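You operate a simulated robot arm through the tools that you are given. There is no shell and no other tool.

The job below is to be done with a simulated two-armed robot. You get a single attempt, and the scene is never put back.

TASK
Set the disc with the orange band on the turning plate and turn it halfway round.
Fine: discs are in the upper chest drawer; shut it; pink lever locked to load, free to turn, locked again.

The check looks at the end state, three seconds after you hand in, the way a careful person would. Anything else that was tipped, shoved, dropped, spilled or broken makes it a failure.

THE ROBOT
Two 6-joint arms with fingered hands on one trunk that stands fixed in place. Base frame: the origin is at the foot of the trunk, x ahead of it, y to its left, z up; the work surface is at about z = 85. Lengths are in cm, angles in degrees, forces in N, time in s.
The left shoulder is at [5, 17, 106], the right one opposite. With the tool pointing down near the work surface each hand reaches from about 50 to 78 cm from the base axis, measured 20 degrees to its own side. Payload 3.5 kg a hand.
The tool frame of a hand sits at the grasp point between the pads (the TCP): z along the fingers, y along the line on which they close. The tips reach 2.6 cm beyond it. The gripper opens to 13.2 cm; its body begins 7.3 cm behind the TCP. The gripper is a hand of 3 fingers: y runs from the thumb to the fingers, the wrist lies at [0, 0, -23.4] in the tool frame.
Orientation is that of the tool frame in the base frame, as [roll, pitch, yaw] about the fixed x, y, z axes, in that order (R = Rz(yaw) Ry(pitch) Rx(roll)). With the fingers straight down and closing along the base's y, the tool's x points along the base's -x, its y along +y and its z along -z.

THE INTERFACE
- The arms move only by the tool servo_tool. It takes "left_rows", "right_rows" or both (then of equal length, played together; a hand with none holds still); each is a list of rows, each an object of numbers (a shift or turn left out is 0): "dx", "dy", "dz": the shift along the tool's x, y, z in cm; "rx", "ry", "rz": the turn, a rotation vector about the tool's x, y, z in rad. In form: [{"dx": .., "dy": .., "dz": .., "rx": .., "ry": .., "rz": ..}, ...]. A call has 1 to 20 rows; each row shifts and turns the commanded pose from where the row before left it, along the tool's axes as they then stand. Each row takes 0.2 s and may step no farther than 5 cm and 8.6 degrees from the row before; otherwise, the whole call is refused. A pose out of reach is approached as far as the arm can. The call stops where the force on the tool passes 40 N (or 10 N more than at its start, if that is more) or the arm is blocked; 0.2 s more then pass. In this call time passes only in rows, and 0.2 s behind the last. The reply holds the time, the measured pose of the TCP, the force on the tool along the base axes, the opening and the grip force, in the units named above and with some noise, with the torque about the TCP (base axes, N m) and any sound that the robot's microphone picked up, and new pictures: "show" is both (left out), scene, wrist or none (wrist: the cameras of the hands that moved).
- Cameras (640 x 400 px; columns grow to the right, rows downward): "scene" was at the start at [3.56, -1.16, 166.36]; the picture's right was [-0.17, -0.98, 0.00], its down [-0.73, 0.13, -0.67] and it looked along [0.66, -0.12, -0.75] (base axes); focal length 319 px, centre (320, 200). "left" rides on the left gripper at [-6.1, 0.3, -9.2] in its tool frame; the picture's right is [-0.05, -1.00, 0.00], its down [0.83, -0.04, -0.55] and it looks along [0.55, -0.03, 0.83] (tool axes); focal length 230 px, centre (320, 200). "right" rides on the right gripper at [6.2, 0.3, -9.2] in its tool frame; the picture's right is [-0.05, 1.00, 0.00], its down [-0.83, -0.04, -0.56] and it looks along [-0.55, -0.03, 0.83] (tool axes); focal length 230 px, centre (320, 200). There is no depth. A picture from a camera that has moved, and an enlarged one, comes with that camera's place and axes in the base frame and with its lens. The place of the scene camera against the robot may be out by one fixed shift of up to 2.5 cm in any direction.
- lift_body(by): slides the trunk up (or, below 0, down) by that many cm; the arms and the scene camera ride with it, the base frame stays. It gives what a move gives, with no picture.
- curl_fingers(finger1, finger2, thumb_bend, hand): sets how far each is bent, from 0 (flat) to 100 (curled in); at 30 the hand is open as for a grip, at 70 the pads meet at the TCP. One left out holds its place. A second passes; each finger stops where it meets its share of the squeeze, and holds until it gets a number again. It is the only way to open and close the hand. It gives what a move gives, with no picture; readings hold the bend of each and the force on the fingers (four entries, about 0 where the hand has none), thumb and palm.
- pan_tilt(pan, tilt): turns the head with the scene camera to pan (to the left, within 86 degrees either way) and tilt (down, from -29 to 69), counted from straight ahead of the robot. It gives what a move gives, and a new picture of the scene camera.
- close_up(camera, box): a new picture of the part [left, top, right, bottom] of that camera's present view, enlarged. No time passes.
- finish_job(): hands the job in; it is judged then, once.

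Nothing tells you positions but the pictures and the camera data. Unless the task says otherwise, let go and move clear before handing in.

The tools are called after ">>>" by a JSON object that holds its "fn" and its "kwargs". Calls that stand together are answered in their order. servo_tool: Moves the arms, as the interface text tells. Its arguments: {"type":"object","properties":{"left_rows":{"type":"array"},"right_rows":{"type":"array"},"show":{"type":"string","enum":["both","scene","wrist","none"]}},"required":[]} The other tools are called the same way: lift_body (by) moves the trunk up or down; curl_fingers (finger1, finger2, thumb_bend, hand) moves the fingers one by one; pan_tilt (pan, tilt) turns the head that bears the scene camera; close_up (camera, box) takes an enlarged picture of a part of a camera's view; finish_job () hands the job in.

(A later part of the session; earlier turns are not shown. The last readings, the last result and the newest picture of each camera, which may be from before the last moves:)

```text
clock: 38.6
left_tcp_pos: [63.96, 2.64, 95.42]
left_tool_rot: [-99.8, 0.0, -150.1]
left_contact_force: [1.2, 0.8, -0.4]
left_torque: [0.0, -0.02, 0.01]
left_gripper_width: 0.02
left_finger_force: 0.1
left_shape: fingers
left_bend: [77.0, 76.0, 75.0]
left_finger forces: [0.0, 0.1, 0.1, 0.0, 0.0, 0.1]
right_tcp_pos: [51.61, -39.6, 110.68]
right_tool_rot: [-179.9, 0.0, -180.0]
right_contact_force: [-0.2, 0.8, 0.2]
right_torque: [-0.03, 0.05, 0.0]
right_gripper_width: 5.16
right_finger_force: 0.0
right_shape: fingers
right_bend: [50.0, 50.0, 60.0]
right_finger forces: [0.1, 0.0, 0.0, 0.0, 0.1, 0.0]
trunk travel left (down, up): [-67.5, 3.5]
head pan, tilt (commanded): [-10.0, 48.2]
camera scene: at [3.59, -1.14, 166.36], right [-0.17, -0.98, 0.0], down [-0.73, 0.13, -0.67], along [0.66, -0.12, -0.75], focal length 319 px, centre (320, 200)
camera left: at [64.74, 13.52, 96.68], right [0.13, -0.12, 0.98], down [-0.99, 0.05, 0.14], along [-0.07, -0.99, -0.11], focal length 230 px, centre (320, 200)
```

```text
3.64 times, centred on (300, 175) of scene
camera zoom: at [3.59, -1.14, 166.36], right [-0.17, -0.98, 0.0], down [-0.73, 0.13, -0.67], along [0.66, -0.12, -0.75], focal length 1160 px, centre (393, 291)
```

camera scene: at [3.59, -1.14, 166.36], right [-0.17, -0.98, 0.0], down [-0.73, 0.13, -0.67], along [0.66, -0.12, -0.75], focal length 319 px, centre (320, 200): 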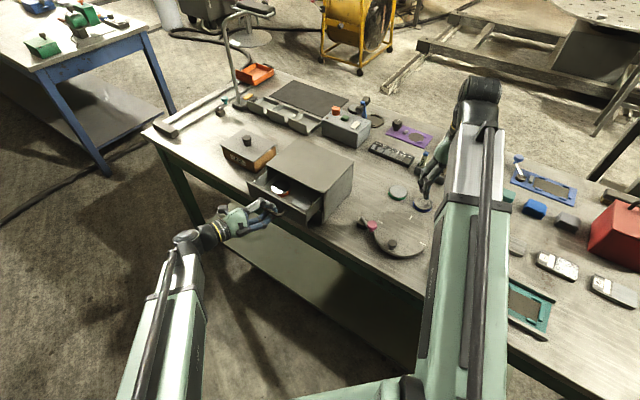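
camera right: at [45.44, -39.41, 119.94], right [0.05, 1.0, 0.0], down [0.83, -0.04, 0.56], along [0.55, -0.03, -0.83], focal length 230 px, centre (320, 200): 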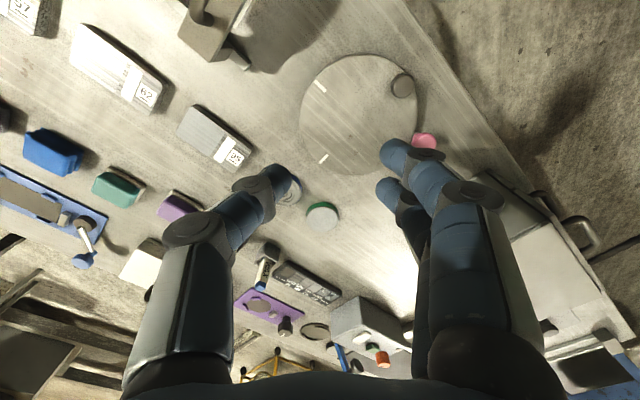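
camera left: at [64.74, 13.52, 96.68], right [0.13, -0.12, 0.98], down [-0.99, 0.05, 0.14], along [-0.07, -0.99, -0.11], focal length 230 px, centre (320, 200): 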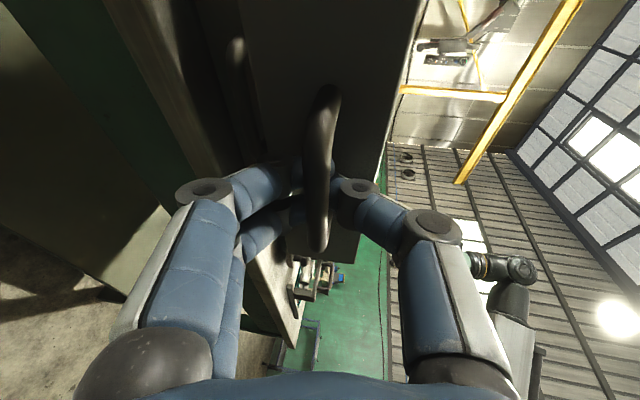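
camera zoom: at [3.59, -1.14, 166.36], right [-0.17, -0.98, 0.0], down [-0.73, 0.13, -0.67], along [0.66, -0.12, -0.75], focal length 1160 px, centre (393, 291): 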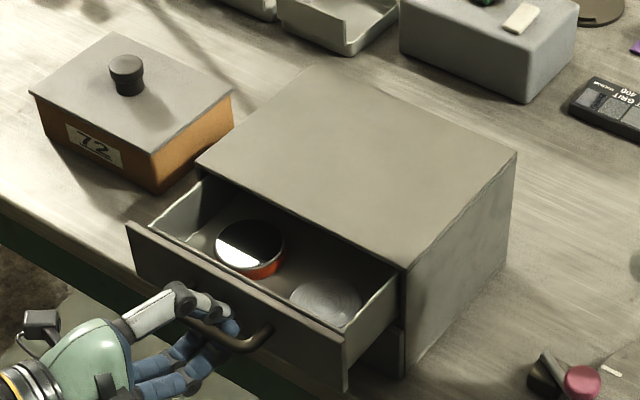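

Inside I can see the disc with the orange band and another disc beside it. I'll open the drawer a few more centimetres for finger room.

>>> {"fn": "servo_tool", "kwargs": {"left_rows": [{"dx": 0.165, "dy": 0.097, "dz": -0.567}, {"dx": 0.165, "dy": 0.097, "dz": -0.567}, {"dx": 0.165, "dy": 0.097, "dz": -0.567}, {"dx": 0.165, "dy": 0.097, "dz": -0.567}, {"dx": 0.165, "dy": 0.097, "dz": -0.567}, {"dx": 0.165, "dy": 0.097, "dz": -0.567}, {"dx": 0.165, "dy": 0.097, "dz": -0.567}], "show": "none"}}

>>> {"fn": "close_up", "kwargs": {"camera": "scene", "box": [220, 120, 380, 230]}}

```text
clock: 40.2
left_tcp_pos: [61.0, 5.65, 95.53]
left_tool_rot: [-99.8, 0.0, -150.0]
left_contact_force: [1.6, 2.2, -2.4]
left_torque: [0.04, -0.03, 0.03]
left_gripper_width: 0.0
left_finger_force: 0.1
left_shape: fingers
left_bend: [77.0, 76.0, 75.0]
left_finger forces: [0.1, 0.1, 0.1, 0.0, 0.0, 0.0]
right_tcp_pos: [51.67, -39.61, 110.56]
right_tool_rot: [180.0, 0.0, -180.0]
right_contact_force: [-0.2, 0.1, -0.5]
right_torque: [0.01, 0.02, -0.01]
right_gripper_width: 5.19
right_finger_force: 0.1
right_shape: fingers
right_bend: [50.0, 50.0, 60.0]
right_finger forces: [0.1, 0.0, 0.0, 0.1, 0.0, 0.0]
trunk travel left (down, up): [-67.5, 3.5]
head pan, tilt (commanded): [-10.0, 48.2]
```

```text
3.64 times, centred on (300, 175) of scene
camera zoom: at [3.6, -1.14, 166.35], right [-0.17, -0.98, 0.0], down [-0.73, 0.13, -0.67], along [0.66, -0.12, -0.75], focal length 1160 px, centre (393, 291)
```

zoom: 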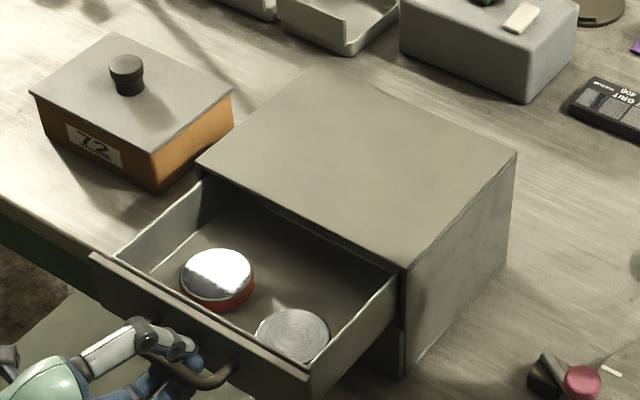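

>>> {"fn": "close_up", "kwargs": {"camera": "scene", "box": [236, 165, 316, 225]}}

>>> {"fn": "close_up", "kwargs": {"camera": "right", "box": [440, 160, 640, 330]}}

```text
6.67 times, centred on (276, 195) of scene
camera zoom: at [3.6, -1.14, 166.35], right [-0.17, -0.98, 0.0], down [-0.73, 0.13, -0.67], along [0.66, -0.12, -0.75], focal length 2127 px, centre (613, 233)
```

zoom: 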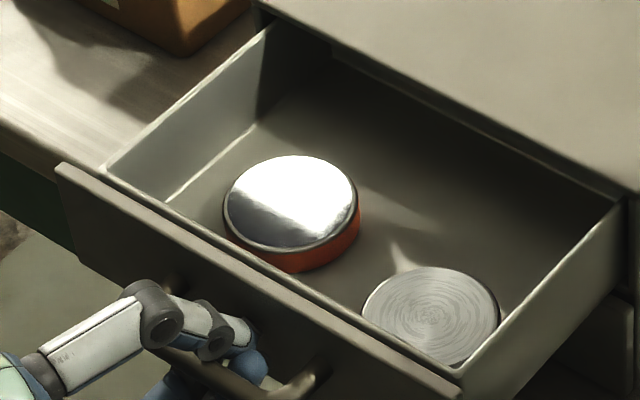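

```text
2.35 times, centred on (540, 245) of right
camera zoom: at [45.46, -39.41, 119.92], right [0.05, 1.0, 0.0], down [0.83, -0.04, 0.56], along [0.55, -0.03, -0.83], focal length 541 px, centre (-198, 94)
```

zoom: 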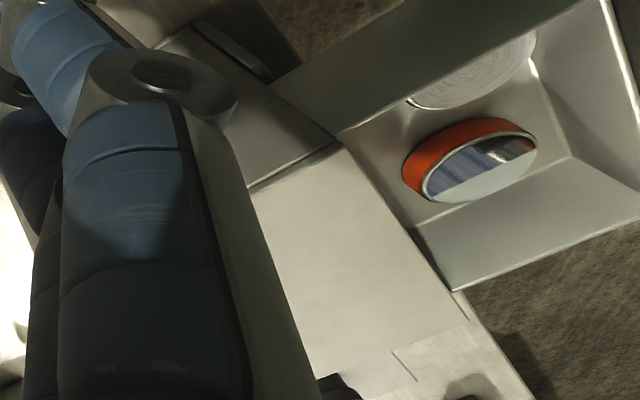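

The band is clearly orange, with a polished top; the disc centre is about [69.8, 1.6], top at z ≈ 94.8. I'll release the handle and back the left hand straight out along its fingers.

>>> {"fn": "curl_fingers", "kwargs": {"hand": "left", "finger1": 57, "finger2": 57, "thumb_bend": 57}}

>>> {"fn": "servo_tool", "kwargs": {"left_rows": [{"dz": -0.5}, {"dz": -1}, {"dz": -2}, {"dz": -3}], "show": "both"}}

```text
clock: 41.2
left_tcp_pos: [60.98, 5.59, 95.54]
left_tool_rot: [-99.8, 0.0, -150.0]
left_contact_force: [-0.5, -0.7, 0.4]
left_torque: [0.01, 0.0, -0.02]
left_gripper_width: 4.74
left_finger_force: 0.0
left_shape: fingers
left_bend: [56.0, 56.0, 56.0]
left_finger forces: [0.0, 0.0, 0.0, 0.1, 0.0, 0.0]
right_tcp_pos: [51.62, -39.67, 110.61]
right_tool_rot: [-180.0, 0.1, -180.0]
right_contact_force: [0.3, 0.3, -0.1]
right_torque: [0.0, 0.02, 0.03]
right_gripper_width: 5.18
right_finger_force: 0.0
right_shape: fingers
right_bend: [50.0, 50.0, 60.0]
right_finger forces: [0.1, 0.0, 0.1, 0.0, 0.0, 0.0]
trunk travel left (down, up): [-67.5, 3.5]
head pan, tilt (commanded): [-10.0, 48.2]
```

```text
clock: 42.2
left_tcp_pos: [57.79, 11.43, 96.56]
left_tool_rot: [-99.9, 0.0, -150.1]
left_contact_force: [-0.5, 0.2, -0.4]
left_torque: [0.0, 0.01, 0.01]
left_gripper_width: 4.73
left_finger_force: 0.0
left_shape: fingers
left_bend: [56.0, 56.0, 56.0]
left_finger forces: [0.0, 0.0, 0.0, 0.1, 0.1, 0.0]
right_tcp_pos: [51.49, -39.73, 110.65]
right_tool_rot: [180.0, 0.0, -180.0]
right_contact_force: [0.1, 0.9, -0.5]
right_torque: [0.0, -0.01, 0.01]
right_gripper_width: 5.19
right_finger_force: 0.1
right_shape: fingers
right_bend: [50.0, 50.0, 60.0]
right_finger forces: [0.0, 0.0, 0.0, 0.0, 0.0, 0.1]
trunk travel left (down, up): [-67.5, 3.5]
head pan, tilt (commanded): [-10.0, 48.2]
camera scene: at [3.54, -1.13, 166.36], right [-0.17, -0.98, 0.0], down [-0.73, 0.13, -0.67], along [0.66, -0.12, -0.75], focal length 319 px, centre (320, 200)
camera left: at [58.49, 22.19, 97.92], right [0.13, -0.12, 0.98], down [-0.99, 0.05, 0.14], along [-0.07, -0.99, -0.11], focal length 230 px, centre (320, 200)
```

scene: 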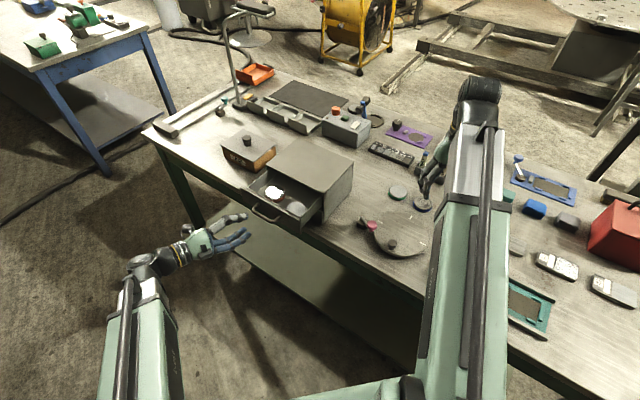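
left: 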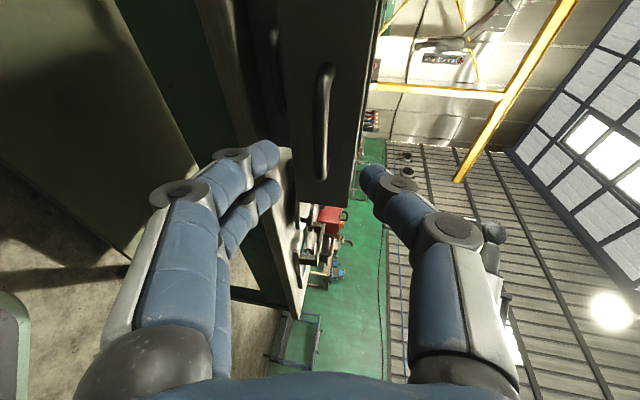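

>>> {"fn": "curl_fingers", "kwargs": {"hand": "right", "finger1": 48, "finger2": 48, "thumb_bend": 48}}

>>> {"fn": "servo_tool", "kwargs": {"right_rows": [{"dy": 4.8}, {"dy": 4.8}, {"dy": 4.8}, {"dy": 4.8}, {"dy": 4.8, "dx": -1}, {"dy": 4.8, "dx": -1}, {"dy": 4.4, "dx": -2}, {"dy": 4.4, "dx": -2}, {"dx": -4, "dy": 2}, {"dx": -4}], "left_rows": [{"dz": -3}, {"dz": -3}, {"dz": -2}, {"dz": 0}, {"dz": 0}, {"dz": 0}, {"dz": 0}, {"dz": 0}, {"dz": 0}, {"dz": 0}], "show": "both"}}

>>> {"fn": "close_up", "kwargs": {"camera": "right", "box": [240, 80, 400, 250]}}

```text
clock: 43.2
left_tcp_pos: [57.81, 11.19, 96.75]
left_tool_rot: [-99.9, 0.0, -150.0]
left_contact_force: [-1.0, 0.1, -0.4]
left_torque: [0.03, 0.0, -0.02]
left_gripper_width: 4.69
left_finger_force: 0.1
left_shape: fingers
left_bend: [56.0, 56.0, 56.0]
left_finger forces: [0.0, 0.1, 0.0, 0.0, 0.0, 0.0]
right_tcp_pos: [51.6, -39.74, 110.53]
right_tool_rot: [180.0, 0.1, -180.0]
right_contact_force: [0.3, -0.9, -0.2]
right_torque: [0.01, -0.02, 0.0]
right_gripper_width: 7.38
right_finger_force: 0.1
right_shape: fingers
right_bend: [48.0, 48.0, 48.0]
right_finger forces: [0.0, 0.0, 0.1, 0.0, 0.0, 0.0]
trunk travel left (down, up): [-67.5, 3.5]
head pan, tilt (commanded): [-10.0, 48.2]
```

```text
clock: 45.4
left_tcp_pos: [53.88, 18.12, 97.94]
left_tool_rot: [-99.7, 0.1, -150.1]
left_contact_force: [-0.6, -0.6, 0.5]
left_torque: [-0.02, -0.05, 0.02]
left_gripper_width: 4.7
left_finger_force: 0.2
left_shape: fingers
left_bend: [56.0, 56.0, 56.0]
left_finger forces: [0.0, 0.0, 0.0, 0.0, 0.0, 0.1]
right_tcp_pos: [65.8, 0.18, 110.55]
right_tool_rot: [180.0, 0.0, 179.9]
right_contact_force: [-0.3, 0.0, -0.5]
right_torque: [0.01, -0.01, 0.0]
right_gripper_width: 7.37
right_finger_force: 0.0
right_shape: fingers
right_bend: [48.0, 48.0, 48.0]
right_finger forces: [0.0, 0.0, 0.0, 0.0, 0.0, 0.0]
trunk travel left (down, up): [-67.5, 3.5]
head pan, tilt (commanded): [-10.0, 48.2]
camera scene: at [3.61, -1.16, 166.36], right [-0.17, -0.98, 0.0], down [-0.73, 0.13, -0.67], along [0.66, -0.12, -0.75], focal length 319 px, centre (320, 200)
camera right: at [59.59, 0.42, 119.88], right [0.05, 1.0, 0.0], down [0.83, -0.04, 0.56], along [0.55, -0.03, -0.83], focal length 230 px, centre (320, 200)
camera left: at [54.52, 28.96, 99.18], right [0.13, -0.12, 0.98], down [-0.99, 0.05, 0.14], along [-0.07, -0.99, -0.11], focal length 230 px, centre (320, 200)
```

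scene: 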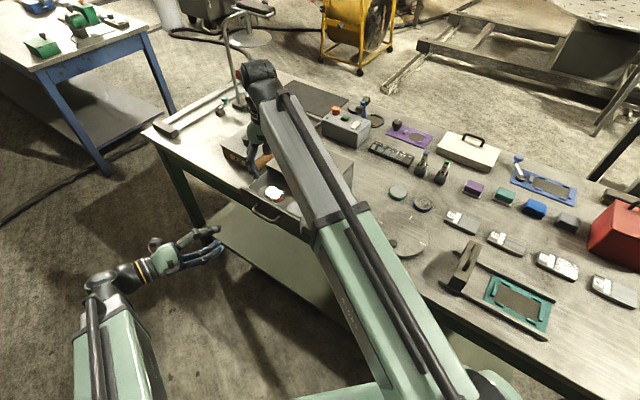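
right: 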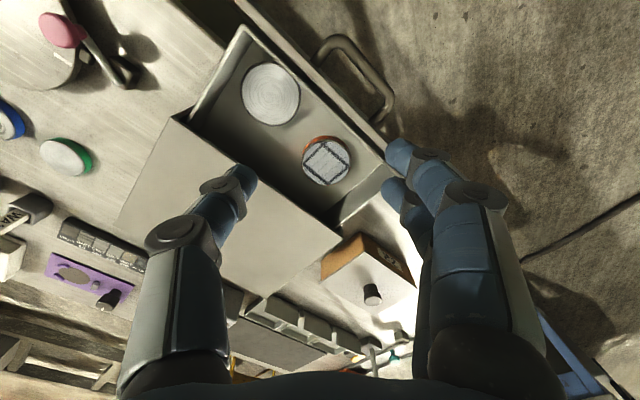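
left: 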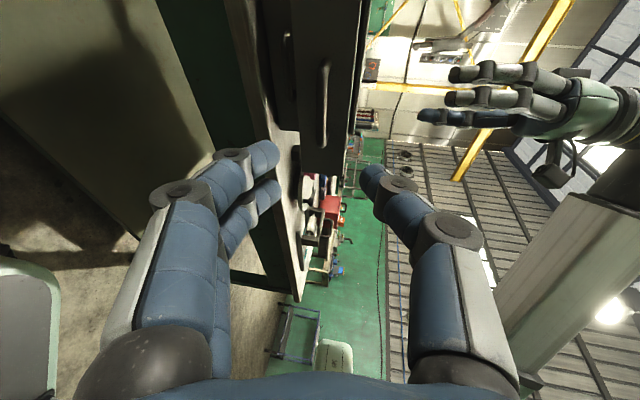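

```text
2.35 times, centred on (320, 165) of right
camera zoom: at [59.59, 0.42, 119.88], right [0.05, 1.0, 0.0], down [0.83, -0.04, 0.56], along [0.55, -0.03, -0.83], focal length 541 px, centre (320, 282)
```

zoom: 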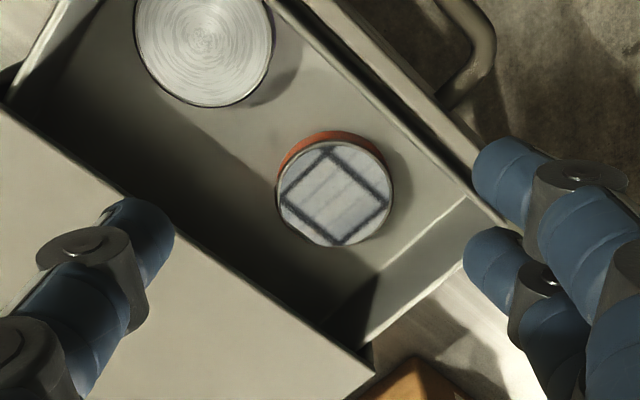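

The disc sits at about [71, 0.5]. That's near the arm's limit, so I'll turn the hand in line with the drawer width, tilt slightly so the wrist stays closer, and hover above the disc to check reach.

>>> {"fn": "servo_tool", "kwargs": {"right_rows": [{"dx": -2.0, "dy": 0.1, "dz": 2}, {"dx": -2.0, "dy": 0.1, "dz": 2}, {"rz": 0.125}, {"rz": 0.125}, {"rz": 0.125}, {"rz": 0.125}, {"ry": -0.1}, {"ry": -0.1}], "show": "wrist"}}

>>> {"fn": "close_up", "kwargs": {"camera": "right", "box": [220, 80, 420, 250]}}

```text
clock: 47.2
left_tcp_pos: [53.81, 18.03, 97.92]
left_tool_rot: [-99.7, 0.1, -150.0]
left_contact_force: [-0.2, -1.0, -0.6]
left_torque: [-0.03, 0.0, 0.03]
left_gripper_width: 4.73
left_finger_force: 0.0
left_shape: fingers
left_bend: [56.0, 56.0, 56.0]
left_finger forces: [0.1, 0.0, 0.0, 0.1, 0.1, 0.0]
right_tcp_pos: [69.63, 0.29, 106.49]
right_tool_rot: [180.0, 11.6, 151.3]
right_contact_force: [0.3, -0.8, 0.7]
right_torque: [-0.03, 0.0, -0.03]
right_gripper_width: 7.37
right_finger_force: 0.1
right_shape: fingers
right_bend: [48.0, 48.0, 48.0]
right_finger forces: [0.0, 0.1, 0.0, 0.0, 0.1, 0.0]
trunk travel left (down, up): [-67.5, 3.5]
head pan, tilt (commanded): [-10.0, 48.2]
camera right: at [62.82, 4.26, 114.48], right [0.52, 0.85, 0.01], down [0.6, -0.38, 0.71], along [0.61, -0.37, -0.7], focal length 230 px, centre (320, 200)
```

right: 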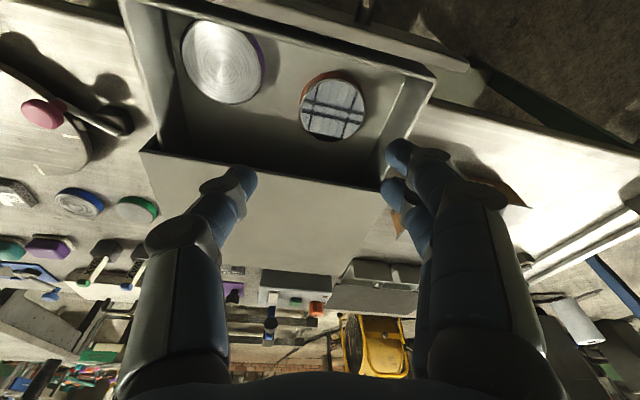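

```text
2.35 times, centred on (320, 165) of right
camera zoom: at [62.82, 4.26, 114.48], right [0.52, 0.85, 0.01], down [0.6, -0.38, 0.71], along [0.61, -0.37, -0.7], focal length 541 px, centre (320, 282)
```

zoom: 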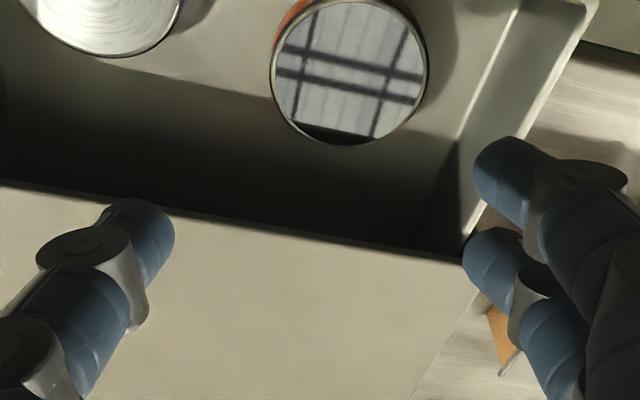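

The disc top works out at [71.45, 0.54, 93.5]; about 6 cm remain to the drawer's left wall and 3.5 cm to the chest front. I'll align the closing axis exactly with the drawer width.

>>> {"fn": "servo_tool", "kwargs": {"right_rows": [{"rz": 0.133}, {"rz": 0.133}], "show": "wrist"}}

>>> {"fn": "curl_fingers", "kwargs": {"hand": "right", "finger1": 49, "finger2": 49, "thumb_bend": 48}}

>>> {"fn": "close_up", "kwargs": {"camera": "right", "box": [180, 0, 480, 200]}}

```text
clock: 47.8
left_tcp_pos: [53.82, 18.06, 97.9]
left_tool_rot: [-99.9, 0.0, -150.1]
left_contact_force: [0.6, 0.6, 0.4]
left_torque: [-0.02, 0.01, -0.02]
left_gripper_width: 4.72
left_finger_force: 0.2
left_shape: fingers
left_bend: [56.0, 56.0, 56.0]
left_finger forces: [0.0, 0.0, 0.0, 0.0, 0.1, 0.0]
right_tcp_pos: [69.67, 0.22, 106.59]
right_tool_rot: [176.9, 11.2, 135.6]
right_contact_force: [-0.1, 0.1, 0.2]
right_torque: [0.0, -0.01, 0.02]
right_gripper_width: 7.42
right_finger_force: 0.0
right_shape: fingers
right_bend: [48.0, 48.0, 48.0]
right_finger forces: [0.1, 0.1, 0.0, 0.0, 0.0, 0.0]
trunk travel left (down, up): [-67.5, 3.5]
head pan, tilt (commanded): [-10.0, 48.2]
camera right: at [63.87, 5.52, 114.54], right [0.73, 0.69, 0.06], down [0.46, -0.55, 0.7], along [0.52, -0.48, -0.71], focal length 230 px, centre (320, 200)
```

right: 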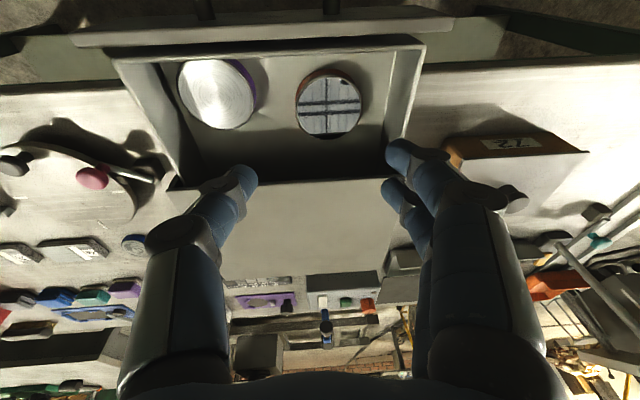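

```text
clock: 48.8
left_tcp_pos: [53.74, 18.12, 98.01]
left_tool_rot: [-99.8, 0.0, -150.0]
left_contact_force: [0.1, 0.6, 0.3]
left_torque: [-0.01, 0.01, 0.03]
left_gripper_width: 4.74
left_finger_force: 0.0
left_shape: fingers
left_bend: [56.0, 56.0, 56.0]
left_finger forces: [0.0, 0.1, 0.0, 0.1, 0.0, 0.0]
right_tcp_pos: [69.58, 0.17, 106.46]
right_tool_rot: [176.9, 11.1, 135.8]
right_contact_force: [-0.3, -0.3, -0.1]
right_torque: [0.0, -0.02, -0.04]
right_gripper_width: 7.31
right_finger_force: 0.1
right_shape: fingers
right_bend: [49.0, 49.0, 48.0]
right_finger forces: [0.0, 0.0, 0.0, 0.1, 0.0, 0.1]
trunk travel left (down, up): [-67.5, 3.5]
head pan, tilt (commanded): [-10.0, 48.2]
```

```text
2.00 times, centred on (330, 100) of right
camera zoom: at [63.86, 5.51, 114.55], right [0.72, 0.69, 0.06], down [0.46, -0.55, 0.7], along [0.52, -0.48, -0.71], focal length 460 px, centre (300, 400)
```

zoom: 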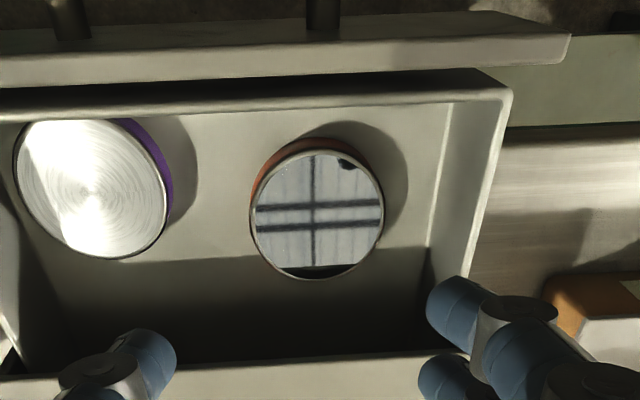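

View is now square with the drawer; the other disc has a purple band, so the target is confirmed. I'll line up over the orange disc and descend partway.

>>> {"fn": "servo_tool", "kwargs": {"right_rows": [{"dx": 0.8, "dy": 0.28, "dz": 1.5}, {"dx": 0.76, "dy": 0.28, "dz": 2}, {"dz": 2}, {"dz": 1.5}], "show": "wrist"}}

>>> {"fn": "close_up", "kwargs": {"camera": "right", "box": [180, 60, 480, 260]}}

```text
clock: 49.8
left_tcp_pos: [53.77, 17.98, 97.86]
left_tool_rot: [-99.7, 0.0, -150.0]
left_contact_force: [-0.2, 0.5, -0.5]
left_torque: [0.03, -0.02, -0.02]
left_gripper_width: 4.7
left_finger_force: 0.2
left_shape: fingers
left_bend: [56.0, 56.0, 56.0]
left_finger forces: [0.0, 0.0, 0.1, 0.0, 0.0, 0.0]
right_tcp_pos: [70.07, 1.24, 99.48]
right_tool_rot: [176.9, 11.1, 135.8]
right_contact_force: [-0.5, 0.0, -0.2]
right_torque: [-0.03, 0.01, 0.01]
right_gripper_width: 7.32
right_finger_force: 0.0
right_shape: fingers
right_bend: [49.0, 49.0, 48.0]
right_finger forces: [0.0, 0.1, 0.1, 0.0, 0.0, 0.1]
trunk travel left (down, up): [-67.5, 3.5]
head pan, tilt (commanded): [-10.0, 48.2]
camera right: at [64.32, 6.44, 107.37], right [0.72, 0.69, 0.06], down [0.46, -0.55, 0.7], along [0.52, -0.48, -0.71], focal length 230 px, centre (320, 200)
```

right: 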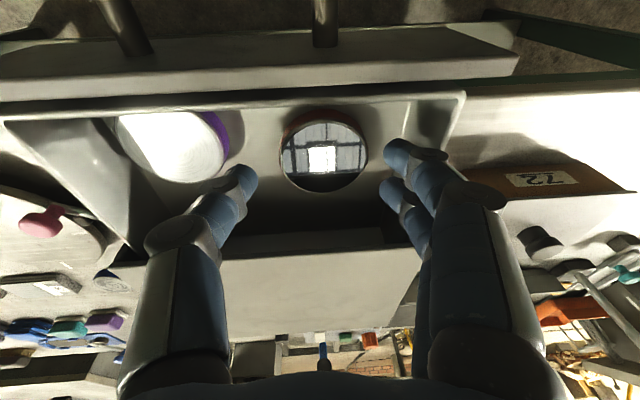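

```text
2.00 times, centred on (330, 160) of right
camera zoom: at [64.32, 6.44, 107.37], right [0.72, 0.69, 0.06], down [0.46, -0.55, 0.7], along [0.52, -0.48, -0.71], focal length 460 px, centre (300, 280)
```

zoom: 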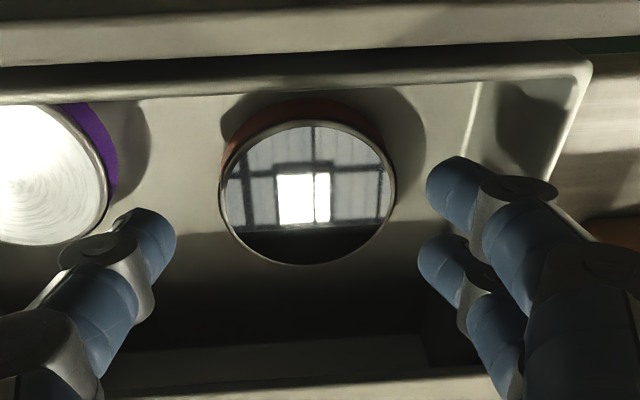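

>>> {"fn": "servo_tool", "kwargs": {"right_rows": [{"dx": -0.12, "dy": -0.05, "dz": 1.2}, {"dx": -0.1, "dy": -0.05, "dz": 1.0}, {"dz": 0.8}, {"dz": 0.6}], "show": "wrist"}}

>>> {"fn": "close_up", "kwargs": {"camera": "right", "box": [180, 80, 480, 280]}}

```text
clock: 50.8
left_tcp_pos: [53.65, 18.04, 98.04]
left_tool_rot: [-99.8, 0.2, -150.1]
left_contact_force: [0.7, 0.1, -0.4]
left_torque: [-0.01, 0.05, 0.0]
left_gripper_width: 4.74
left_finger_force: 0.0
left_shape: fingers
left_bend: [56.0, 56.0, 56.0]
left_finger forces: [0.0, 0.0, 0.0, 0.0, 0.1, 0.0]
right_tcp_pos: [70.79, 0.38, 96.27]
right_tool_rot: [176.8, 11.4, 135.8]
right_contact_force: [1.0, 0.7, 18.8]
right_torque: [-0.63, 0.6, -0.03]
right_gripper_width: 7.31
right_finger_force: 9.3
right_shape: fingers
right_bend: [49.0, 49.0, 49.0]
right_finger forces: [0.0, 0.1, 0.1, 0.0, 19.1, 0.0]
trunk travel left (down, up): [-67.5, 3.5]
head pan, tilt (commanded): [-10.0, 48.2]
camera right: at [65.04, 5.82, 104.25], right [0.72, 0.69, 0.07], down [0.46, -0.55, 0.7], along [0.52, -0.48, -0.71], focal length 230 px, centre (320, 200)
```

right: 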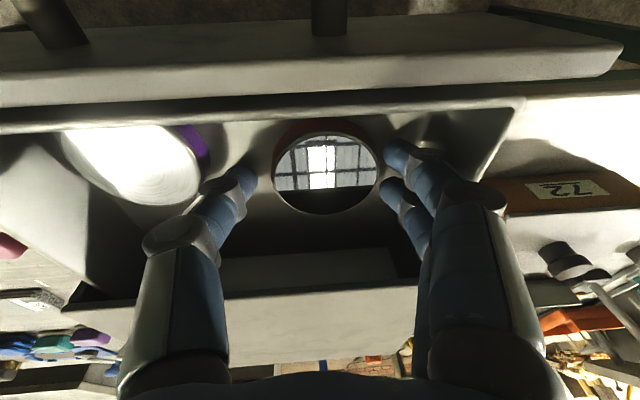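

```text
2.00 times, centred on (330, 180) of right
camera zoom: at [65.04, 5.82, 104.25], right [0.72, 0.69, 0.07], down [0.46, -0.55, 0.7], along [0.52, -0.48, -0.71], focal length 460 px, centre (300, 240)
```

zoom: 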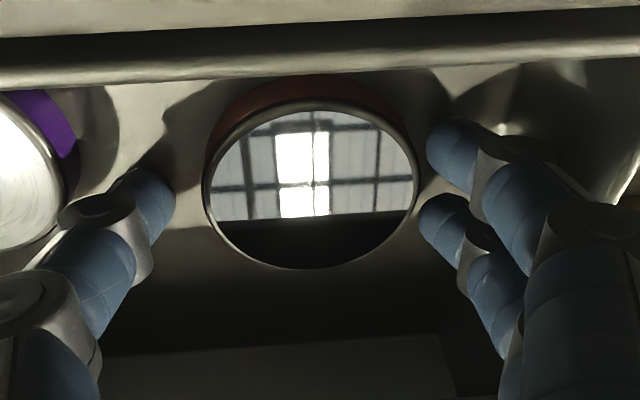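

The thumb tip is already resting on the drawer floor (19 N). I'll lift slightly, shift to centre the disc between the digits, and set down lightly again.

>>> {"fn": "servo_tool", "kwargs": {"right_rows": [{"dz": -0.5}, {"dz": -0.4}, {"dx": 0.5, "dy": 0.15}], "show": "wrist"}}

>>> {"fn": "close_up", "kwargs": {"camera": "right", "box": [220, 80, 440, 260]}}

>>> {"fn": "close_up", "kwargs": {"camera": "scene", "box": [230, 140, 330, 230]}}

```text
clock: 51.6
left_tcp_pos: [53.79, 18.23, 98.03]
left_tool_rot: [-99.8, 0.0, -150.1]
left_contact_force: [0.7, 0.0, -0.2]
left_torque: [0.0, -0.02, 0.02]
left_gripper_width: 4.71
left_finger_force: 0.0
left_shape: fingers
left_bend: [56.0, 56.0, 56.0]
left_finger forces: [0.0, 0.0, 0.0, 0.1, 0.0, 0.1]
right_tcp_pos: [70.33, 1.01, 96.63]
right_tool_rot: [177.0, 10.9, 135.8]
right_contact_force: [0.7, -0.3, 0.2]
right_torque: [0.03, -0.03, -0.02]
right_gripper_width: 7.33
right_finger_force: 0.1
right_shape: fingers
right_bend: [49.0, 49.0, 48.0]
right_finger forces: [0.0, 0.0, 0.1, 0.0, 0.1, 0.0]
trunk travel left (down, up): [-67.5, 3.5]
head pan, tilt (commanded): [-10.0, 48.2]
camera right: at [64.64, 6.37, 104.73], right [0.72, 0.69, 0.06], down [0.46, -0.55, 0.7], along [0.52, -0.48, -0.71], focal length 230 px, centre (320, 200)
```

right: 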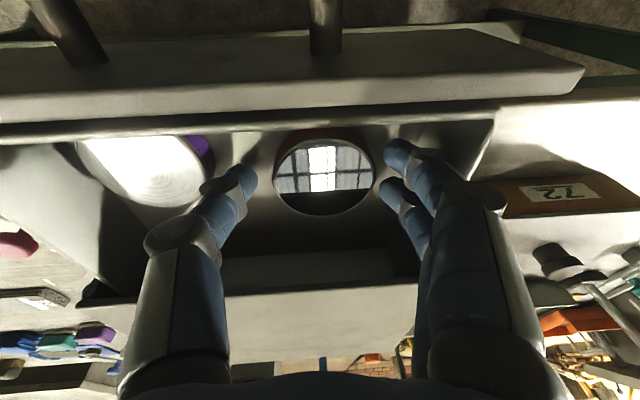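

```text
2.22 times, centred on (330, 170) of right
camera zoom: at [64.64, 6.37, 104.73], right [0.72, 0.69, 0.06], down [0.46, -0.55, 0.7], along [0.52, -0.48, -0.71], focal length 511 px, centre (298, 267)
```

zoom: 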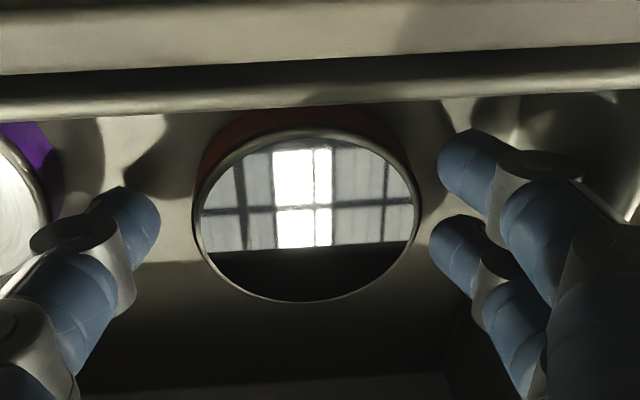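

```text
4.44 times, centred on (280, 185) of scene
camera zoom: at [3.57, -1.14, 166.35], right [-0.17, -0.98, 0.0], down [-0.73, 0.13, -0.67], along [0.66, -0.12, -0.75], focal length 1418 px, centre (498, 267)
```

zoom: 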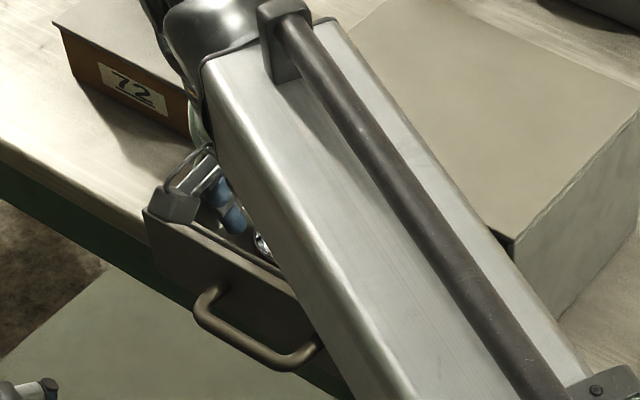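

>>> {"fn": "servo_tool", "kwargs": {"right_rows": [{"dz": 0.2}, {"dz": 0.15}], "show": "none"}}

```text
clock: 52.2
left_tcp_pos: [53.76, 18.04, 97.99]
left_tool_rot: [-99.8, 0.0, -150.0]
left_contact_force: [-0.5, -0.8, 0.0]
left_torque: [0.02, -0.02, -0.01]
left_gripper_width: 4.74
left_finger_force: 0.1
left_shape: fingers
left_bend: [56.0, 56.0, 56.0]
left_finger forces: [0.0, 0.0, 0.1, 0.1, 0.0, 0.0]
right_tcp_pos: [70.55, 0.95, 96.42]
right_tool_rot: [176.8, 11.1, 135.8]
right_contact_force: [0.3, 0.4, 0.6]
right_torque: [0.04, -0.03, 0.03]
right_gripper_width: 7.28
right_finger_force: 0.1
right_shape: fingers
right_bend: [49.0, 49.0, 48.0]
right_finger forces: [0.1, 0.0, 0.1, 0.1, 0.0, 0.0]
trunk travel left (down, up): [-67.5, 3.5]
head pan, tilt (commanded): [-10.0, 48.2]
```

>>> {"fn": "servo_tool", "kwargs": {"right_rows": [{"dz": 0.12}, {"dz": 0.12}], "show": "none"}}

```text
clock: 52.8
left_tcp_pos: [53.71, 18.07, 97.86]
left_tool_rot: [-99.8, 0.1, -150.0]
left_contact_force: [-0.1, -0.4, 0.2]
left_torque: [0.02, -0.04, 0.0]
left_gripper_width: 4.74
left_finger_force: 0.1
left_shape: fingers
left_bend: [56.0, 56.0, 56.0]
left_finger forces: [0.0, 0.0, 0.0, 0.1, 0.0, 0.1]
right_tcp_pos: [70.56, 0.93, 96.37]
right_tool_rot: [176.9, 11.1, 135.9]
right_contact_force: [-0.5, 0.7, 7.4]
right_torque: [-0.19, 0.25, 0.0]
right_gripper_width: 7.32
right_finger_force: 3.2
right_shape: fingers
right_bend: [49.0, 49.0, 48.0]
right_finger forces: [0.0, 0.0, 0.0, 0.0, 6.7, 0.0]
trunk travel left (down, up): [-67.5, 3.5]
head pan, tilt (commanded): [-10.0, 48.2]
```

>>> {"fn": "servo_tool", "kwargs": {"right_rows": [{"dz": -0.25}, {"rx": 0.054}], "show": "none"}}

>>> {"fn": "curl_fingers", "kwargs": {"hand": "right", "finger1": 53, "finger2": 53, "thumb_bend": 53}}

>>> {"fn": "close_up", "kwargs": {"camera": "right", "box": [220, 80, 440, 260]}}

```text
clock: 53.4
left_tcp_pos: [53.87, 18.1, 97.94]
left_tool_rot: [-99.8, 0.0, -150.0]
left_contact_force: [0.3, 0.2, -0.5]
left_torque: [0.03, -0.02, 0.01]
left_gripper_width: 4.71
left_finger_force: 0.2
left_shape: fingers
left_bend: [56.0, 56.0, 56.0]
left_finger forces: [0.0, 0.0, 0.0, 0.1, 0.0, 0.0]
right_tcp_pos: [70.43, 1.02, 96.55]
right_tool_rot: [-179.9, 11.0, 135.8]
right_contact_force: [-0.4, 0.2, -0.3]
right_torque: [0.02, -0.03, -0.04]
right_gripper_width: 7.3
right_finger_force: 0.0
right_shape: fingers
right_bend: [49.0, 49.0, 48.0]
right_finger forces: [0.1, 0.0, 0.0, 0.0, 0.1, 0.0]
trunk travel left (down, up): [-67.5, 3.5]
head pan, tilt (commanded): [-10.0, 48.2]
```

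```text
clock: 54.4
left_tcp_pos: [53.76, 18.08, 97.92]
left_tool_rot: [-99.8, 0.0, -150.0]
left_contact_force: [1.0, 0.4, 0.6]
left_torque: [-0.03, 0.0, -0.02]
left_gripper_width: 4.73
left_finger_force: 0.1
left_shape: fingers
left_bend: [56.0, 56.0, 56.0]
left_finger forces: [0.0, 0.0, 0.0, 0.0, 0.1, 0.1]
right_tcp_pos: [70.38, 0.88, 96.35]
right_tool_rot: [180.0, 11.0, 135.7]
right_contact_force: [0.6, 1.2, -0.1]
right_torque: [0.03, -0.03, -0.01]
right_gripper_width: 5.83
right_finger_force: 0.2
right_shape: fingers
right_bend: [53.0, 52.0, 53.0]
right_finger forces: [0.2, 0.8, 0.1, 0.0, 0.1, 0.0]
trunk travel left (down, up): [-67.5, 3.5]
head pan, tilt (commanded): [-10.0, 48.2]
```

```text
2.22 times, centred on (330, 170) of right
camera zoom: at [65.08, 6.58, 104.42], right [0.73, 0.68, 0.01], down [0.48, -0.52, 0.7], along [0.48, -0.51, -0.71], focal length 511 px, centre (298, 267)
```

zoom: 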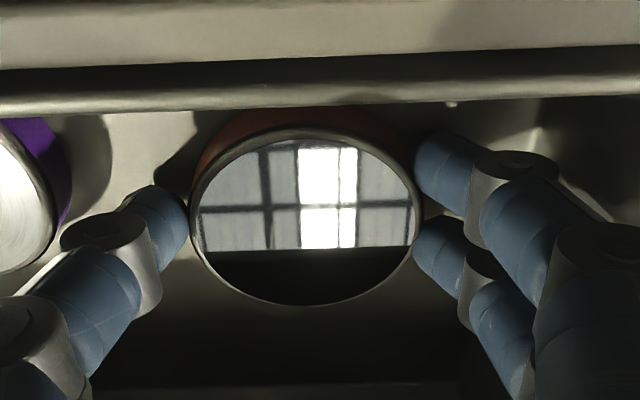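

Digits are now right at the disc's edge on both sides. I'll close further until they squeeze.

>>> {"fn": "curl_fingers", "kwargs": {"hand": "right", "finger1": 57, "finger2": 57, "thumb_bend": 57}}

>>> {"fn": "close_up", "kwargs": {"camera": "right", "box": [220, 80, 440, 260]}}

```text
clock: 55.4
left_tcp_pos: [53.78, 18.13, 97.97]
left_tool_rot: [-99.7, 0.1, -150.0]
left_contact_force: [-0.2, -0.1, -0.8]
left_torque: [0.02, 0.02, 0.03]
left_gripper_width: 4.73
left_finger_force: 0.0
left_shape: fingers
left_bend: [56.0, 56.0, 56.0]
left_finger forces: [0.1, 0.0, 0.0, 0.1, 0.1, 0.0]
right_tcp_pos: [70.58, 1.05, 96.37]
right_tool_rot: [-180.0, 11.1, 135.8]
right_contact_force: [-0.6, 0.1, 0.1]
right_torque: [0.01, -0.01, 0.01]
right_gripper_width: 5.51
right_finger_force: 3.3
right_shape: fingers
right_bend: [54.0, 53.0, 54.0]
right_finger forces: [1.4, 2.3, 0.0, 0.1, 3.1, 0.0]
trunk travel left (down, up): [-67.5, 3.5]
head pan, tilt (commanded): [-10.0, 48.2]
```

```text
2.22 times, centred on (330, 170) of right
camera zoom: at [65.08, 6.57, 104.42], right [0.73, 0.68, 0.01], down [0.48, -0.52, 0.7], along [0.48, -0.51, -0.71], focal length 511 px, centre (298, 267)
```

zoom: 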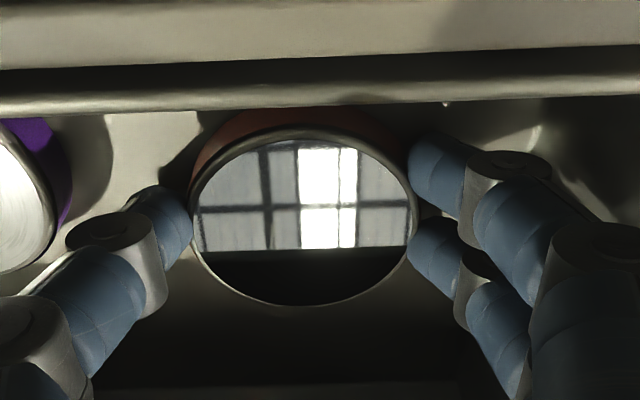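

>>> {"fn": "curl_fingers", "kwargs": {"hand": "right", "finger1": 64, "finger2": 64, "thumb_bend": 64}}

>>> {"fn": "servo_tool", "kwargs": {"right_rows": [{"dz": -0.4}, {"dz": -0.4}], "show": "wrist"}}

>>> {"fn": "close_up", "kwargs": {"camera": "right", "box": [220, 80, 440, 260]}}

```text
clock: 56.4
left_tcp_pos: [53.78, 18.14, 97.95]
left_tool_rot: [-99.8, -0.1, -150.0]
left_contact_force: [-0.3, -0.1, -0.3]
left_torque: [-0.01, -0.01, -0.01]
left_gripper_width: 4.71
left_finger_force: 0.1
left_shape: fingers
left_bend: [56.0, 56.0, 56.0]
left_finger forces: [0.1, 0.0, 0.1, 0.1, 0.1, 0.0]
right_tcp_pos: [70.54, 0.9, 96.49]
right_tool_rot: [-180.0, 11.1, 135.8]
right_contact_force: [0.3, 0.8, 0.1]
right_torque: [-0.01, 0.06, 0.03]
right_gripper_width: 5.29
right_finger_force: 13.1
right_shape: fingers
right_bend: [56.0, 54.0, 58.0]
right_finger forces: [5.8, 7.5, 0.1, 0.0, 12.5, 0.0]
trunk travel left (down, up): [-67.5, 3.5]
head pan, tilt (commanded): [-10.0, 48.2]
```

```text
clock: 57.0
left_tcp_pos: [53.87, 18.07, 97.97]
left_tool_rot: [-99.9, 0.1, -150.1]
left_contact_force: [0.8, -0.1, 0.7]
left_torque: [-0.01, 0.0, 0.01]
left_gripper_width: 4.72
left_finger_force: 0.1
left_shape: fingers
left_bend: [56.0, 56.0, 56.0]
left_finger forces: [0.0, 0.1, 0.0, 0.1, 0.0, 0.0]
right_tcp_pos: [70.31, 1.05, 97.2]
right_tool_rot: [-180.0, 11.1, 135.9]
right_contact_force: [0.1, 0.3, -4.0]
right_torque: [0.04, 0.01, 0.02]
right_gripper_width: 5.27
right_finger_force: 13.0
right_shape: fingers
right_bend: [56.0, 54.0, 58.0]
right_finger forces: [5.7, 7.3, 0.1, 0.1, 12.8, 0.0]
trunk travel left (down, up): [-67.5, 3.5]
head pan, tilt (commanded): [-10.0, 48.2]
camera right: at [65.0, 6.7, 105.17], right [0.73, 0.68, 0.01], down [0.48, -0.52, 0.7], along [0.48, -0.51, -0.71], focal length 230 px, centre (320, 200)
```

right: 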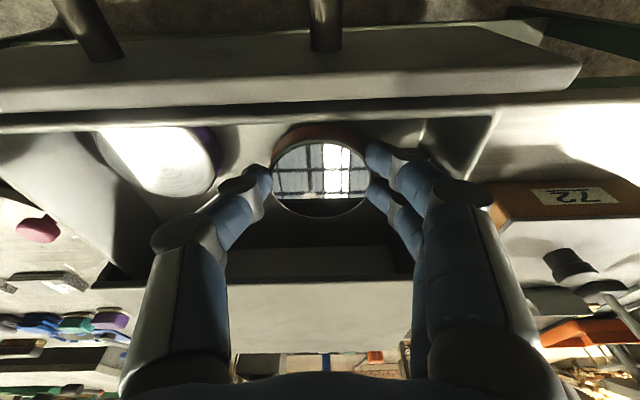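

```text
2.22 times, centred on (330, 170) of right
camera zoom: at [65.0, 6.7, 105.17], right [0.73, 0.68, 0.01], down [0.48, -0.52, 0.7], along [0.48, -0.51, -0.71], focal length 511 px, centre (298, 267)
```

zoom: 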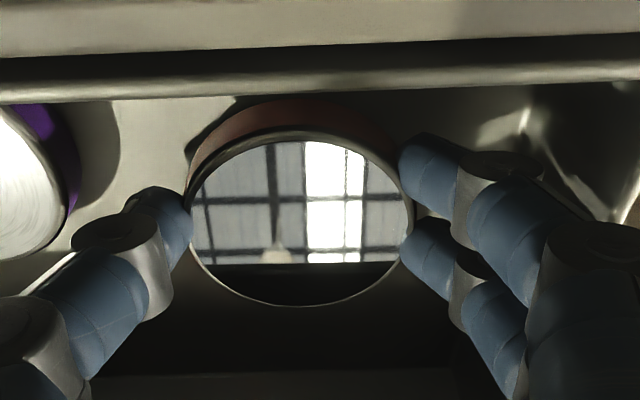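

The disc is lifting with the hand (about 4 N of weight). I'll raise it slowly, straight out of the drawer.

>>> {"fn": "servo_tool", "kwargs": {"right_rows": [{"dz": -0.6}, {"dz": -0.8}, {"dz": -1.0}, {"dz": -1.0}, {"dz": -1.0}, {"dz": -1.0}, {"dz": -1.2}, {"dz": -1.2}], "show": "both"}}

>>> {"fn": "close_up", "kwargs": {"camera": "right", "box": [220, 80, 440, 260]}}

```text
clock: 58.8
left_tcp_pos: [53.9, 17.98, 97.94]
left_tool_rot: [-99.8, 0.0, -150.0]
left_contact_force: [0.0, -0.1, -0.5]
left_torque: [0.0, 0.03, 0.02]
left_gripper_width: 4.71
left_finger_force: 0.0
left_shape: fingers
left_bend: [56.0, 56.0, 56.0]
left_finger forces: [0.0, 0.0, 0.0, 0.1, 0.0, 0.1]
right_tcp_pos: [69.25, 2.34, 104.93]
right_tool_rot: [-179.9, 11.0, 135.9]
right_contact_force: [-0.3, 0.0, -3.9]
right_torque: [0.0, 0.02, -0.01]
right_gripper_width: 5.27
right_finger_force: 13.2
right_shape: fingers
right_bend: [56.0, 54.0, 58.0]
right_finger forces: [5.8, 7.3, 0.0, 0.0, 12.8, 0.0]
trunk travel left (down, up): [-67.5, 3.5]
head pan, tilt (commanded): [-10.0, 48.2]
camera scene: at [3.59, -1.15, 166.35], right [-0.17, -0.98, 0.0], down [-0.73, 0.13, -0.67], along [0.66, -0.12, -0.75], focal length 319 px, centre (320, 200)
camera right: at [63.91, 7.78, 112.89], right [0.73, 0.68, 0.01], down [0.48, -0.52, 0.7], along [0.48, -0.51, -0.71], focal length 230 px, centre (320, 200)
```

scene: 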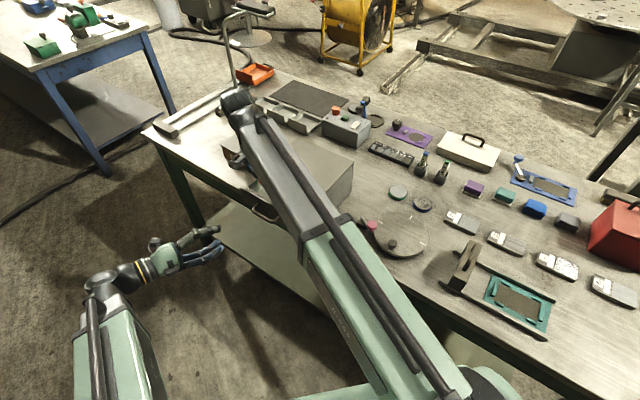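
right: 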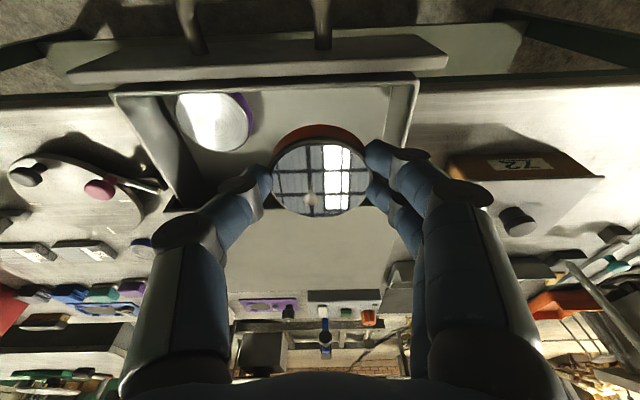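

```text
2.22 times, centred on (330, 170) of right
camera zoom: at [63.91, 7.78, 112.89], right [0.73, 0.68, 0.01], down [0.48, -0.52, 0.7], along [0.48, -0.51, -0.71], focal length 511 px, centre (298, 267)
```

zoom: 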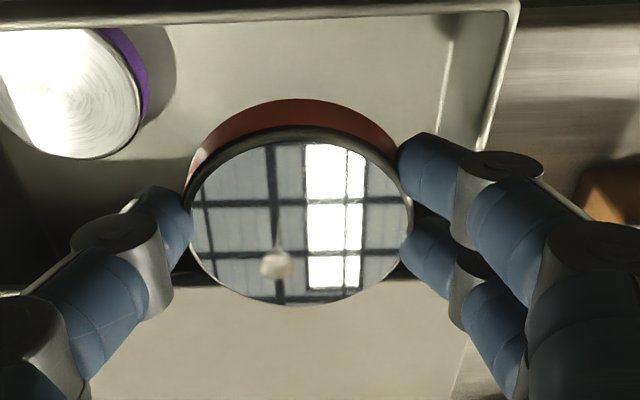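

The disc is held firmly, with the purple one undisturbed. Keeping the same tilt so the disc stays level, I'll carry it over to hover above the plate.

>>> {"fn": "servo_tool", "kwargs": {"right_rows": [{"dz": -1.0}, {"dz": -1.0}, {"dx": -0.5, "dy": -1.3, "dz": 0.1}, {"dx": -1.08, "dy": -2.65, "dz": 0.21}, {"dx": -1.08, "dy": -2.65, "dz": 0.21}, {"dx": -1.08, "dy": -2.65, "dz": 0.21}, {"dx": -1.08, "dy": -2.65, "dz": 0.21}, {"dx": -1.08, "dy": -2.65, "dz": 0.21}, {"dx": -1.08, "dy": -2.65, "dz": 0.21}, {"dx": -1.08, "dy": -2.65, "dz": 0.21}, {"dx": -1.08, "dy": -2.65, "dz": 0.21}, {"dx": -1.08, "dy": -2.65, "dz": 0.21}, {"dx": -1.08, "dy": -2.65, "dz": 0.21}, {"dx": -1.08, "dy": -2.65, "dz": 0.21}, {"dx": -1.08, "dy": -2.65, "dz": 0.21}, {"dx": -1.08, "dy": -2.65, "dz": 0.21}, {"dx": -0.56, "dy": -1.4, "dz": 0.12}], "show": "both"}}

```text
clock: 62.4
left_tcp_pos: [53.86, 18.11, 97.91]
left_tool_rot: [-99.8, 0.1, -150.0]
left_contact_force: [-0.5, -0.1, -0.1]
left_torque: [-0.02, 0.01, -0.01]
left_gripper_width: 4.72
left_finger_force: 0.0
left_shape: fingers
left_bend: [56.0, 56.0, 56.0]
left_finger forces: [0.0, 0.0, 0.0, 0.1, 0.0, 0.0]
right_tcp_pos: [54.18, -35.04, 106.82]
right_tool_rot: [180.0, 11.1, 135.9]
right_contact_force: [-0.1, -0.4, -3.5]
right_torque: [-0.01, 0.01, 0.0]
right_gripper_width: 5.27
right_finger_force: 13.3
right_shape: fingers
right_bend: [56.0, 54.0, 58.0]
right_finger forces: [6.0, 7.4, 0.1, 0.2, 12.8, 0.0]
trunk travel left (down, up): [-67.5, 3.5]
head pan, tilt (commanded): [-10.0, 48.2]
camera scene: at [3.58, -1.19, 166.36], right [-0.17, -0.98, 0.0], down [-0.73, 0.13, -0.67], along [0.66, -0.12, -0.75], focal length 319 px, centre (320, 200)
camera right: at [48.76, -29.43, 114.81], right [0.73, 0.68, 0.01], down [0.48, -0.52, 0.7], along [0.48, -0.51, -0.71], focal length 230 px, centre (320, 200)
```

scene: 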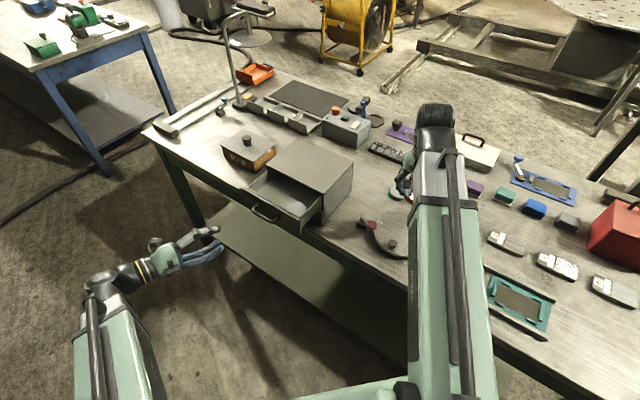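
right: 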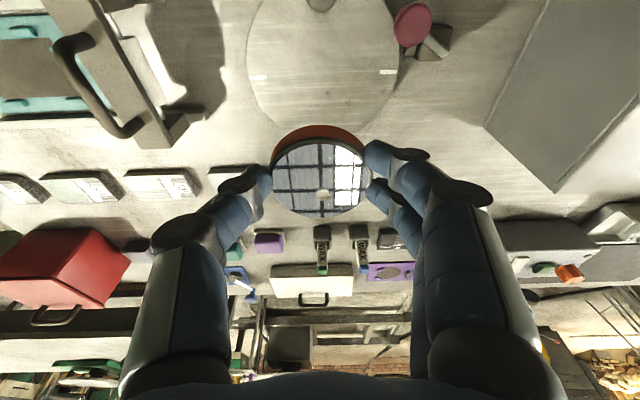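

>>> {"fn": "close_up", "kwargs": {"camera": "right", "box": [230, 0, 420, 140]}}

```text
2.86 times, centred on (325, 70) of right
camera zoom: at [48.76, -29.43, 114.81], right [0.73, 0.68, 0.01], down [0.48, -0.52, 0.7], along [0.48, -0.51, -0.71], focal length 657 px, centre (306, 571)
```

zoom: 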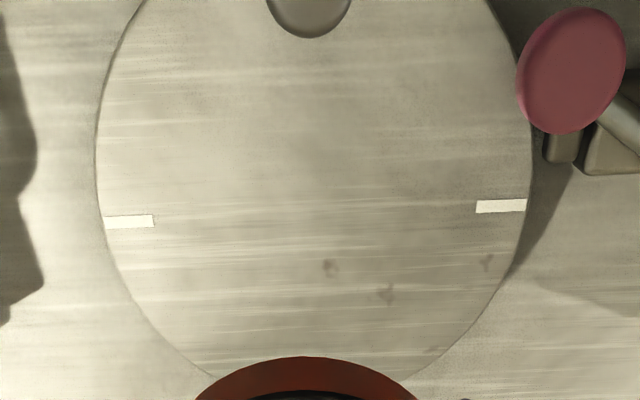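

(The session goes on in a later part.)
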